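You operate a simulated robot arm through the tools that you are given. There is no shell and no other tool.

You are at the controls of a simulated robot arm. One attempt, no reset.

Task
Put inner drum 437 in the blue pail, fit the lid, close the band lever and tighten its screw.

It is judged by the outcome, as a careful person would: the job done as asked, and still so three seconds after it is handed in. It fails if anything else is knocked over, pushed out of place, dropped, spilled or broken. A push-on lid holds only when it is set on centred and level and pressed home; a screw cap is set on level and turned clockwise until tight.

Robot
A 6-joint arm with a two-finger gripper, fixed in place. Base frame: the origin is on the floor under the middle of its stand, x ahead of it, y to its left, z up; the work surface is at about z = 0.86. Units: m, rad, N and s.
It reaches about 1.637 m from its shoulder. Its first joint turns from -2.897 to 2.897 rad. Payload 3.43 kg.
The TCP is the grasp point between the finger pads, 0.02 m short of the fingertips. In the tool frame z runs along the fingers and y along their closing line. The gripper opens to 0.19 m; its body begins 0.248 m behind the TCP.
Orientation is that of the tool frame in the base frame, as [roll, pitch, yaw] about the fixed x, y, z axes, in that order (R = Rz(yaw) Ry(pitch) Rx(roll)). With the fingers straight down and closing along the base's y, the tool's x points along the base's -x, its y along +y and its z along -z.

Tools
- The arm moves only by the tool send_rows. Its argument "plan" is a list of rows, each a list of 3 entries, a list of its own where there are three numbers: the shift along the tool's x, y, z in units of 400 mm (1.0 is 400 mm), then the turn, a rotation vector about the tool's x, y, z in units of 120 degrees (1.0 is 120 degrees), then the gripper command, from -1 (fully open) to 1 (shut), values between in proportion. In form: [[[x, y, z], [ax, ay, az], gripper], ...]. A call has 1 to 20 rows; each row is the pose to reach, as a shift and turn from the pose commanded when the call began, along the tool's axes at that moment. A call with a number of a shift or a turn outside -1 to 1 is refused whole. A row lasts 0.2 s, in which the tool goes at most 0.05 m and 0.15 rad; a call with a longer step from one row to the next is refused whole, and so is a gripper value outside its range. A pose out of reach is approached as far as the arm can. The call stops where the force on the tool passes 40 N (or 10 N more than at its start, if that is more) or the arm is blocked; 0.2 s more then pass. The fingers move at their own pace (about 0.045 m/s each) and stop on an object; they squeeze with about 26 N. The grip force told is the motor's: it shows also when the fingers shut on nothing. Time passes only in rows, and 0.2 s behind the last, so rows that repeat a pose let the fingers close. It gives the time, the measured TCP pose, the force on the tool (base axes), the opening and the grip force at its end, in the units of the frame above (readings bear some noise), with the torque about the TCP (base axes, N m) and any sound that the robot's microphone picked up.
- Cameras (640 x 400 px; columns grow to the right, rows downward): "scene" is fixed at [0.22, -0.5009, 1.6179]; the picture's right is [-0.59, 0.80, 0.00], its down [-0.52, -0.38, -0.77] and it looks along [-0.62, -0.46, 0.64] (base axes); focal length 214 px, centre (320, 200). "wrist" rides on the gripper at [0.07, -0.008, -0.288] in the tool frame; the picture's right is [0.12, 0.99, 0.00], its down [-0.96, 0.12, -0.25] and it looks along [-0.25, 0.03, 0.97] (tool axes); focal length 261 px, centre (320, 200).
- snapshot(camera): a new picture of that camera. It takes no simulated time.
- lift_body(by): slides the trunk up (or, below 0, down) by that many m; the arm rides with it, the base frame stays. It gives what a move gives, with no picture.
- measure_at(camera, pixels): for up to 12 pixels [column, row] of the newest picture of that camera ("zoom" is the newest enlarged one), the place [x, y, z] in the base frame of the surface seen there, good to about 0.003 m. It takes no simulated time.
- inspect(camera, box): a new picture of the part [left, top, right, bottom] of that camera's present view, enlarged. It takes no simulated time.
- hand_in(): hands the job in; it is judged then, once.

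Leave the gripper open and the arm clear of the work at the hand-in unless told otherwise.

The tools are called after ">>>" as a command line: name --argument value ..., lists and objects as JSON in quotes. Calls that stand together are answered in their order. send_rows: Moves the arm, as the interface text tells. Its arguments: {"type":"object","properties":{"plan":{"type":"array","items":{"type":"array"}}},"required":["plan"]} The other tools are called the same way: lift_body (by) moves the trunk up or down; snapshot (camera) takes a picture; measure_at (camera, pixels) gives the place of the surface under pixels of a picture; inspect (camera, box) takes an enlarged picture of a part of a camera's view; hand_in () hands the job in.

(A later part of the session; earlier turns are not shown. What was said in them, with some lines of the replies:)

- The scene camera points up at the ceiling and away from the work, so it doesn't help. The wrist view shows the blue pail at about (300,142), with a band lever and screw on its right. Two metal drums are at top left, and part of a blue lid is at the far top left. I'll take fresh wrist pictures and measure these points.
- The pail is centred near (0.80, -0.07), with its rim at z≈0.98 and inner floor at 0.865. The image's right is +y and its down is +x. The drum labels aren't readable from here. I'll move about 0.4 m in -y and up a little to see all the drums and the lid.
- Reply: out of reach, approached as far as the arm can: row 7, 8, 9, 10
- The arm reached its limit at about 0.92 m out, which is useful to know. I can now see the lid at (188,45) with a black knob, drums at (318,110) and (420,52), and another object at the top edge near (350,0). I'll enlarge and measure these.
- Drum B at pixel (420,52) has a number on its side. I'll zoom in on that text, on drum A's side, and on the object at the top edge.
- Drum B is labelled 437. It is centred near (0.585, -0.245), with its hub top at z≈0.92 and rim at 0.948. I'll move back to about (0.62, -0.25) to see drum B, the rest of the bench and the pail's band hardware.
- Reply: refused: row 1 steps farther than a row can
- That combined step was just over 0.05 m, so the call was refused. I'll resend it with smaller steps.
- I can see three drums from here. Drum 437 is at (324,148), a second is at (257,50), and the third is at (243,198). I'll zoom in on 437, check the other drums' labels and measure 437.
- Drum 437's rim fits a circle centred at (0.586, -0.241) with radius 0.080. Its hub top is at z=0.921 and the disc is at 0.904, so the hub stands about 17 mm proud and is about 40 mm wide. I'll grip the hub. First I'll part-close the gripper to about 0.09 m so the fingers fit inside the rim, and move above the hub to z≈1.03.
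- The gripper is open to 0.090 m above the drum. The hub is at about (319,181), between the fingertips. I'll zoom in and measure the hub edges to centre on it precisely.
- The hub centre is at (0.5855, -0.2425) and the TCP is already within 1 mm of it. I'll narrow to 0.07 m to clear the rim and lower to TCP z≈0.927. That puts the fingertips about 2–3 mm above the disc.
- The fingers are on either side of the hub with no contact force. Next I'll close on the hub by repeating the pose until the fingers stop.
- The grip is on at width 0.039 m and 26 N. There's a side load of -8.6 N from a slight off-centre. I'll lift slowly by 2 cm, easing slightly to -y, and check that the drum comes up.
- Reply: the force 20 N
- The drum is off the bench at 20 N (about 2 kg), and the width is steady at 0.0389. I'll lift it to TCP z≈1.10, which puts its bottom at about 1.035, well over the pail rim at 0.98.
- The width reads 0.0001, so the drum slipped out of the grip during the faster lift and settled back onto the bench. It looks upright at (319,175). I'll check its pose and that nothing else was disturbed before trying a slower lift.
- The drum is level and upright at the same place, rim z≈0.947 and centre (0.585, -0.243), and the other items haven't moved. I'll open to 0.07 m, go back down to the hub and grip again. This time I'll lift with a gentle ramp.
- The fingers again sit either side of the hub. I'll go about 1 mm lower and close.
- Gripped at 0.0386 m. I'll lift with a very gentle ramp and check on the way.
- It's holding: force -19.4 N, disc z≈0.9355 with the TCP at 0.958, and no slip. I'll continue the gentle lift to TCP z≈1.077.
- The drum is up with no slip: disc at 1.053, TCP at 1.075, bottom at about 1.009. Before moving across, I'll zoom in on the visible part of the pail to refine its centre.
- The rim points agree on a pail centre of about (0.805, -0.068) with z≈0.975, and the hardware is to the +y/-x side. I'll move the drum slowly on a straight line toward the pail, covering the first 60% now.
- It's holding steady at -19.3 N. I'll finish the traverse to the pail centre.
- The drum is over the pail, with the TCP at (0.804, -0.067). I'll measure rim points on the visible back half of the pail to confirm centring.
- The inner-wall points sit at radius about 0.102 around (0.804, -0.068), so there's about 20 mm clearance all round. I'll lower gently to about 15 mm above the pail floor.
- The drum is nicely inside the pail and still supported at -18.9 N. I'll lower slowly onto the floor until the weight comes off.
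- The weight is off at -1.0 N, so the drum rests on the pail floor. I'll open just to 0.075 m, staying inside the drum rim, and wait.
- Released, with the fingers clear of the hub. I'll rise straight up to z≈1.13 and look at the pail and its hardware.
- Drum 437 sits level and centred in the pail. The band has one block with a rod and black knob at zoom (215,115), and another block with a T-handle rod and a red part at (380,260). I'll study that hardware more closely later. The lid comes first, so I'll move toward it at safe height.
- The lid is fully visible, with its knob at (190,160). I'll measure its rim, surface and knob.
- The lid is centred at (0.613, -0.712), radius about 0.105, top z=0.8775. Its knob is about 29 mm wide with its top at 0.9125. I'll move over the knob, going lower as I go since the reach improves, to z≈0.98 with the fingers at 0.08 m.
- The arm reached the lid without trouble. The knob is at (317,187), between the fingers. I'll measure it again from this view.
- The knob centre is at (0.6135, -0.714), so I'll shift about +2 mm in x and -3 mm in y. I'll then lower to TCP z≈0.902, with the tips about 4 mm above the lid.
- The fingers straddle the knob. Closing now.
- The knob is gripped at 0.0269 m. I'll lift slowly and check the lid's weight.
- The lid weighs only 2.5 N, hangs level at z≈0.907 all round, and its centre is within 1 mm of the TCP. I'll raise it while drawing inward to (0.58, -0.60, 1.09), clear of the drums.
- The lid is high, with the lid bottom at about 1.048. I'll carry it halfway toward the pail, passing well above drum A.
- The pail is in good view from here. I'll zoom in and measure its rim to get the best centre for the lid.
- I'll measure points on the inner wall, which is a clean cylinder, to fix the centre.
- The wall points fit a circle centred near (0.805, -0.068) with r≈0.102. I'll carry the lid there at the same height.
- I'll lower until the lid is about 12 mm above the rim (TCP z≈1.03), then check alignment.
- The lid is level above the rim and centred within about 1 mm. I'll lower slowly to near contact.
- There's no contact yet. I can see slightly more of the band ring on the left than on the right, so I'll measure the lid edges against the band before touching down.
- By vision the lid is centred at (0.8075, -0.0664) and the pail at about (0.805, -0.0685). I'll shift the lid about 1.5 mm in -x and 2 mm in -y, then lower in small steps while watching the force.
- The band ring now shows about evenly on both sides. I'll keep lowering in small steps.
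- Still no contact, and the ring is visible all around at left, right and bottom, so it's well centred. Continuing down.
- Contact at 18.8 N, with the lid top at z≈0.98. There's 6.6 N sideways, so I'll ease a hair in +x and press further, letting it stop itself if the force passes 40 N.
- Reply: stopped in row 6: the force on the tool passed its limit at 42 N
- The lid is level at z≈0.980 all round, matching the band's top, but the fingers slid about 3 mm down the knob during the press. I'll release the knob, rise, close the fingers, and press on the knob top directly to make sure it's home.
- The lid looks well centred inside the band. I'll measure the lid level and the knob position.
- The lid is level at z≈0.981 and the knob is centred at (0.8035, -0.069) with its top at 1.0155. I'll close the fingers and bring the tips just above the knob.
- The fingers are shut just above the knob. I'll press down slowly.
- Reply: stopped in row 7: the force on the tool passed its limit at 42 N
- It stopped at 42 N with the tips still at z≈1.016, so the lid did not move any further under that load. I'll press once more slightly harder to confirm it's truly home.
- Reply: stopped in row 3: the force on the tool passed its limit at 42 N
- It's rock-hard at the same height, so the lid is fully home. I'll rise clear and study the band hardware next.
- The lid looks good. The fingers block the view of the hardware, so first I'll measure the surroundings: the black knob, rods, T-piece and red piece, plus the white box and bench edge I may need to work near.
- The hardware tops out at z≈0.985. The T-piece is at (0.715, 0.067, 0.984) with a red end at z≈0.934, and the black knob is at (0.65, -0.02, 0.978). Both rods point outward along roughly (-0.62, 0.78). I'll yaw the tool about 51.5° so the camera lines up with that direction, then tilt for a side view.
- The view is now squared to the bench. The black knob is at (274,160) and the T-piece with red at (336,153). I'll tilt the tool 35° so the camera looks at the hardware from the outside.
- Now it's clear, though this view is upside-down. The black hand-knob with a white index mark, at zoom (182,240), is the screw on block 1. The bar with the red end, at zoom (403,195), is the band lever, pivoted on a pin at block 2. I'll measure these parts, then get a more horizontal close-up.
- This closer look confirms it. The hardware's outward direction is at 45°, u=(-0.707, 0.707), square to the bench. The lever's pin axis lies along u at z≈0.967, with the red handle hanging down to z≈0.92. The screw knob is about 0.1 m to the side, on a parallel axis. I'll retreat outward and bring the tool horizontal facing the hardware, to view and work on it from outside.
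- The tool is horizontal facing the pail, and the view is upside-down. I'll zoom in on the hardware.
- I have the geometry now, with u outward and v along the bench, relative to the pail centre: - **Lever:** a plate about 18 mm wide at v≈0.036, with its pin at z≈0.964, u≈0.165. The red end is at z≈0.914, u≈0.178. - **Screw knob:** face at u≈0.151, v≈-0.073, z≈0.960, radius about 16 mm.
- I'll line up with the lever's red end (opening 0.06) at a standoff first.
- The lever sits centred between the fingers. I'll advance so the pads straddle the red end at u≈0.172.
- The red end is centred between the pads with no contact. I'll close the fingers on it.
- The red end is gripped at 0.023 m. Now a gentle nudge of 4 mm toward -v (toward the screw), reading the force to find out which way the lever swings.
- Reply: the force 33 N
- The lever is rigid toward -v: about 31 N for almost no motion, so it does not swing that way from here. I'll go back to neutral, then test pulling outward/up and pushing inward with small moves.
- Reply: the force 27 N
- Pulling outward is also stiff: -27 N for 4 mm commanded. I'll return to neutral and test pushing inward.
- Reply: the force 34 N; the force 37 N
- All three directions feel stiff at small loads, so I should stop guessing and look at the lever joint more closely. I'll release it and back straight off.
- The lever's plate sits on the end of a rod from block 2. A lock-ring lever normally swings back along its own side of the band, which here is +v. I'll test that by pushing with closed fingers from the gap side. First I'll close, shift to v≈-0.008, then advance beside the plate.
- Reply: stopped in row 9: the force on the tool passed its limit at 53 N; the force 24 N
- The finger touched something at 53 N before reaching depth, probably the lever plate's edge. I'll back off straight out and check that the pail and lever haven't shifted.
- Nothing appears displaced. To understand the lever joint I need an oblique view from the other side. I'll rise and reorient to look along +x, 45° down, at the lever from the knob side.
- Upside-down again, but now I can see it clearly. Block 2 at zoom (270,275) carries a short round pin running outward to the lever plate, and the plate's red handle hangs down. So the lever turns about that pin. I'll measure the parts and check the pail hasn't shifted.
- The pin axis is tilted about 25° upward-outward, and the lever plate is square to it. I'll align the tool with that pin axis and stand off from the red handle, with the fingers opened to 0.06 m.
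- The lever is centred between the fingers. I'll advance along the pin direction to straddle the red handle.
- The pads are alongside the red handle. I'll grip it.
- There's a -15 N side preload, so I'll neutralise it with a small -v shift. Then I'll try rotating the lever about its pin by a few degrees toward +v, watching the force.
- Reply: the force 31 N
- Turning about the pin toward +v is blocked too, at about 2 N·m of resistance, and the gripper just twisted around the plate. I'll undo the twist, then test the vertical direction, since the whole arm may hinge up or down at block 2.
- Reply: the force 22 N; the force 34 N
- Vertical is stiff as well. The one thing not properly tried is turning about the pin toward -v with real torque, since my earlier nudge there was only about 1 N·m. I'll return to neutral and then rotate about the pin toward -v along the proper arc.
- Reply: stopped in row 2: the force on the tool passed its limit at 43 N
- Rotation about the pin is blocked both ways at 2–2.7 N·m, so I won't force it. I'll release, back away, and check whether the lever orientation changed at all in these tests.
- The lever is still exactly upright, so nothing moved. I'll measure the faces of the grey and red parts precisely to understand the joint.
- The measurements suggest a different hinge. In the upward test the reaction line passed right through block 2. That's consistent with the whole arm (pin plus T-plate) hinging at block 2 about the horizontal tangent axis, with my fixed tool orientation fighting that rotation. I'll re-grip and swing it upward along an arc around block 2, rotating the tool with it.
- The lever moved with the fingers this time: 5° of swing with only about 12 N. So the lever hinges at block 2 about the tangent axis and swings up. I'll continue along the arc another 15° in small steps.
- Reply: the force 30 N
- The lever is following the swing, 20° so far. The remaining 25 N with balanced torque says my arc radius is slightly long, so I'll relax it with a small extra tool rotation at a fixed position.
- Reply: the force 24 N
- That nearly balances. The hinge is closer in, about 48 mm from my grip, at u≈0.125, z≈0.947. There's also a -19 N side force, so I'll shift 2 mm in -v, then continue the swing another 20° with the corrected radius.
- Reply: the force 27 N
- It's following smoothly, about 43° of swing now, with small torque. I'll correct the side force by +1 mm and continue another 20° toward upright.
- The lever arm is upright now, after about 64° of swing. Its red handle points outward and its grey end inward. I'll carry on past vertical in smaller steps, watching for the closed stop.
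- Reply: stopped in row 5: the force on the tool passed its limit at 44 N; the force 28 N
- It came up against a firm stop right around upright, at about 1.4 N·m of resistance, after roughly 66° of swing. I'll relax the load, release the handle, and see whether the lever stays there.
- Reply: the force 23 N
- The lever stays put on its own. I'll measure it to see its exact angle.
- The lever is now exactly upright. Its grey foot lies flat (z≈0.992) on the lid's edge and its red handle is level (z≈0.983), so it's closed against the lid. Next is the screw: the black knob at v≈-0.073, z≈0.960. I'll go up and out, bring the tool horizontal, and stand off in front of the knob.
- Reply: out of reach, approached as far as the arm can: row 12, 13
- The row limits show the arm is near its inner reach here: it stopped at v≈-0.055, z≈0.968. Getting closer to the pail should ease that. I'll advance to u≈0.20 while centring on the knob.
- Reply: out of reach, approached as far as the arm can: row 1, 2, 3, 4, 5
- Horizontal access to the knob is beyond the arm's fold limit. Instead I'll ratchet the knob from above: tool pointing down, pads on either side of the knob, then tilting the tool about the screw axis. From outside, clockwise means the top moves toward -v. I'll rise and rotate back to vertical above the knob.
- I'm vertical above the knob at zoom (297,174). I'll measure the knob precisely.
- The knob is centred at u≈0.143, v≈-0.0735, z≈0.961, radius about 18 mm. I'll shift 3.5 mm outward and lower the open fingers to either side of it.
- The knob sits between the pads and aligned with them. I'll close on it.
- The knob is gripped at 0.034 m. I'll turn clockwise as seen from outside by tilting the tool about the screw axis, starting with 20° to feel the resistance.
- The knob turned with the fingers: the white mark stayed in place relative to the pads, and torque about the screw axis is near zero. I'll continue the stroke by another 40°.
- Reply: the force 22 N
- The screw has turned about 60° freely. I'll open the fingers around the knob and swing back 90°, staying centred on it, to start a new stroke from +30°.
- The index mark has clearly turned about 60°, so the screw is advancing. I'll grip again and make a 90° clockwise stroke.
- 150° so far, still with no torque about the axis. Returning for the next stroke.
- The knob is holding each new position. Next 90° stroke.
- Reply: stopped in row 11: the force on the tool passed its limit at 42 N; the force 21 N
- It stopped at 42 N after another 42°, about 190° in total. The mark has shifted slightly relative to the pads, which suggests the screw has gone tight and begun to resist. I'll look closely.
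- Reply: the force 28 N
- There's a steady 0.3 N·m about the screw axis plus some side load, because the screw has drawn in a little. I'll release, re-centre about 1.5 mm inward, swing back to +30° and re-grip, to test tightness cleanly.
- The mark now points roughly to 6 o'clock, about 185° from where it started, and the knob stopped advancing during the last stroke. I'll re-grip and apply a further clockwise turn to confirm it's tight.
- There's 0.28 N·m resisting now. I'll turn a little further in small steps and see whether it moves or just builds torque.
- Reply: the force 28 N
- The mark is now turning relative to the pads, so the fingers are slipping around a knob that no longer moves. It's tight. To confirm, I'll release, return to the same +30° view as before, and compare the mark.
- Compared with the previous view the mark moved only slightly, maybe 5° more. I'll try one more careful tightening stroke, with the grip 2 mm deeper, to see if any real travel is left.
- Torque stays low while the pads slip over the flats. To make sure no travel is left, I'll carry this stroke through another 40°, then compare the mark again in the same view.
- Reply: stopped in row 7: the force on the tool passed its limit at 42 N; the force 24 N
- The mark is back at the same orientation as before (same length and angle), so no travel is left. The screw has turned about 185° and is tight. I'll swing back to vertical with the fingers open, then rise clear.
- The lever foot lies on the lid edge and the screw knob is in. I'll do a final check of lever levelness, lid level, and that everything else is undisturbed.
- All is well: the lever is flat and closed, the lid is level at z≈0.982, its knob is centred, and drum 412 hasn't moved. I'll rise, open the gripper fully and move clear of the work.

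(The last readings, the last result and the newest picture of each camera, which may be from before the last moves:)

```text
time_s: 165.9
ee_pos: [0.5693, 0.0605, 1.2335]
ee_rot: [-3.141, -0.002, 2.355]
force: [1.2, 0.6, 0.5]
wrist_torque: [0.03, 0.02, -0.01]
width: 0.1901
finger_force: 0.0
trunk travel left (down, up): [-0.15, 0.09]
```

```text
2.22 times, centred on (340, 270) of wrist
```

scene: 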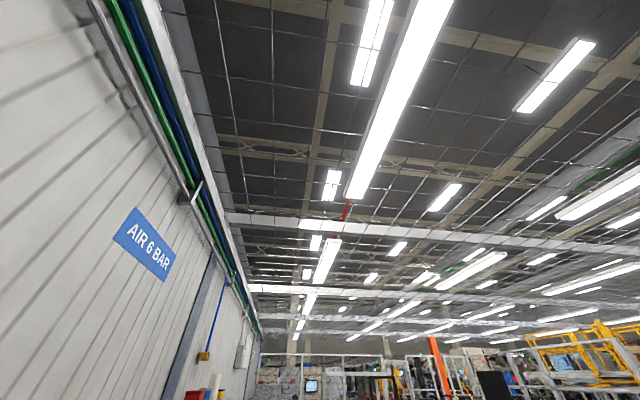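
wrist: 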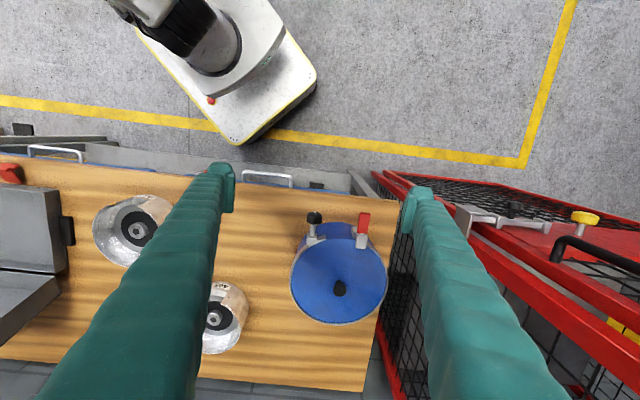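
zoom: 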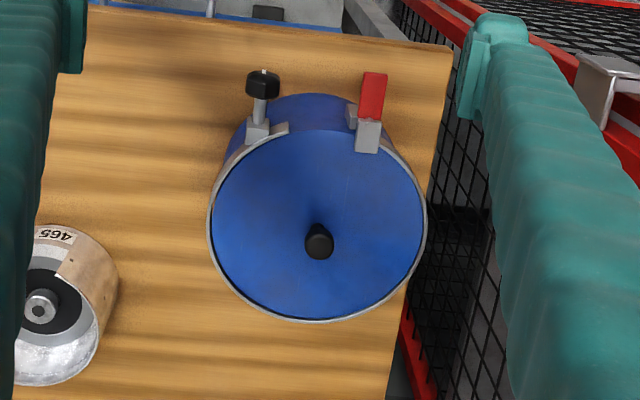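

The drum is in the pail, the lid is seated level, the lever foot is clamped on the lid edge and the screw is tight. The other drums are in place, and the gripper is open and clear. I'm handing in.

>>> hand_in

```text
The job is handed in.
```

I handed in the job: drum 437 is in the blue pail, the lid is on, the band lever is closed and its screw is tight. I don't have the judge's result.

- **Drum 437:** It slipped from the gripper once, early in the first lift, and settled back upright in the same place. I lifted it more slowly the second time and set it on the pail floor near the centre.
- **Lid:** It sits centred and level. I pressed on it twice up to about 42 N and it did not go down any further.
- **Band lever:** I tested it in several wrong directions, with contact up to 53 N, before finding that it swings upward. It now stands upright at a firm stop, with its foot flat on the edge of the lid, and it stays there on its own.
- **Screw:** It turned clockwise about 185°. After that the fingers slipped on the knob instead of turning it, so I took it as tight.

In the final view the lid is still level and drums 412 and 465 look undisturbed. The gripper is open and the arm is clear of the work.
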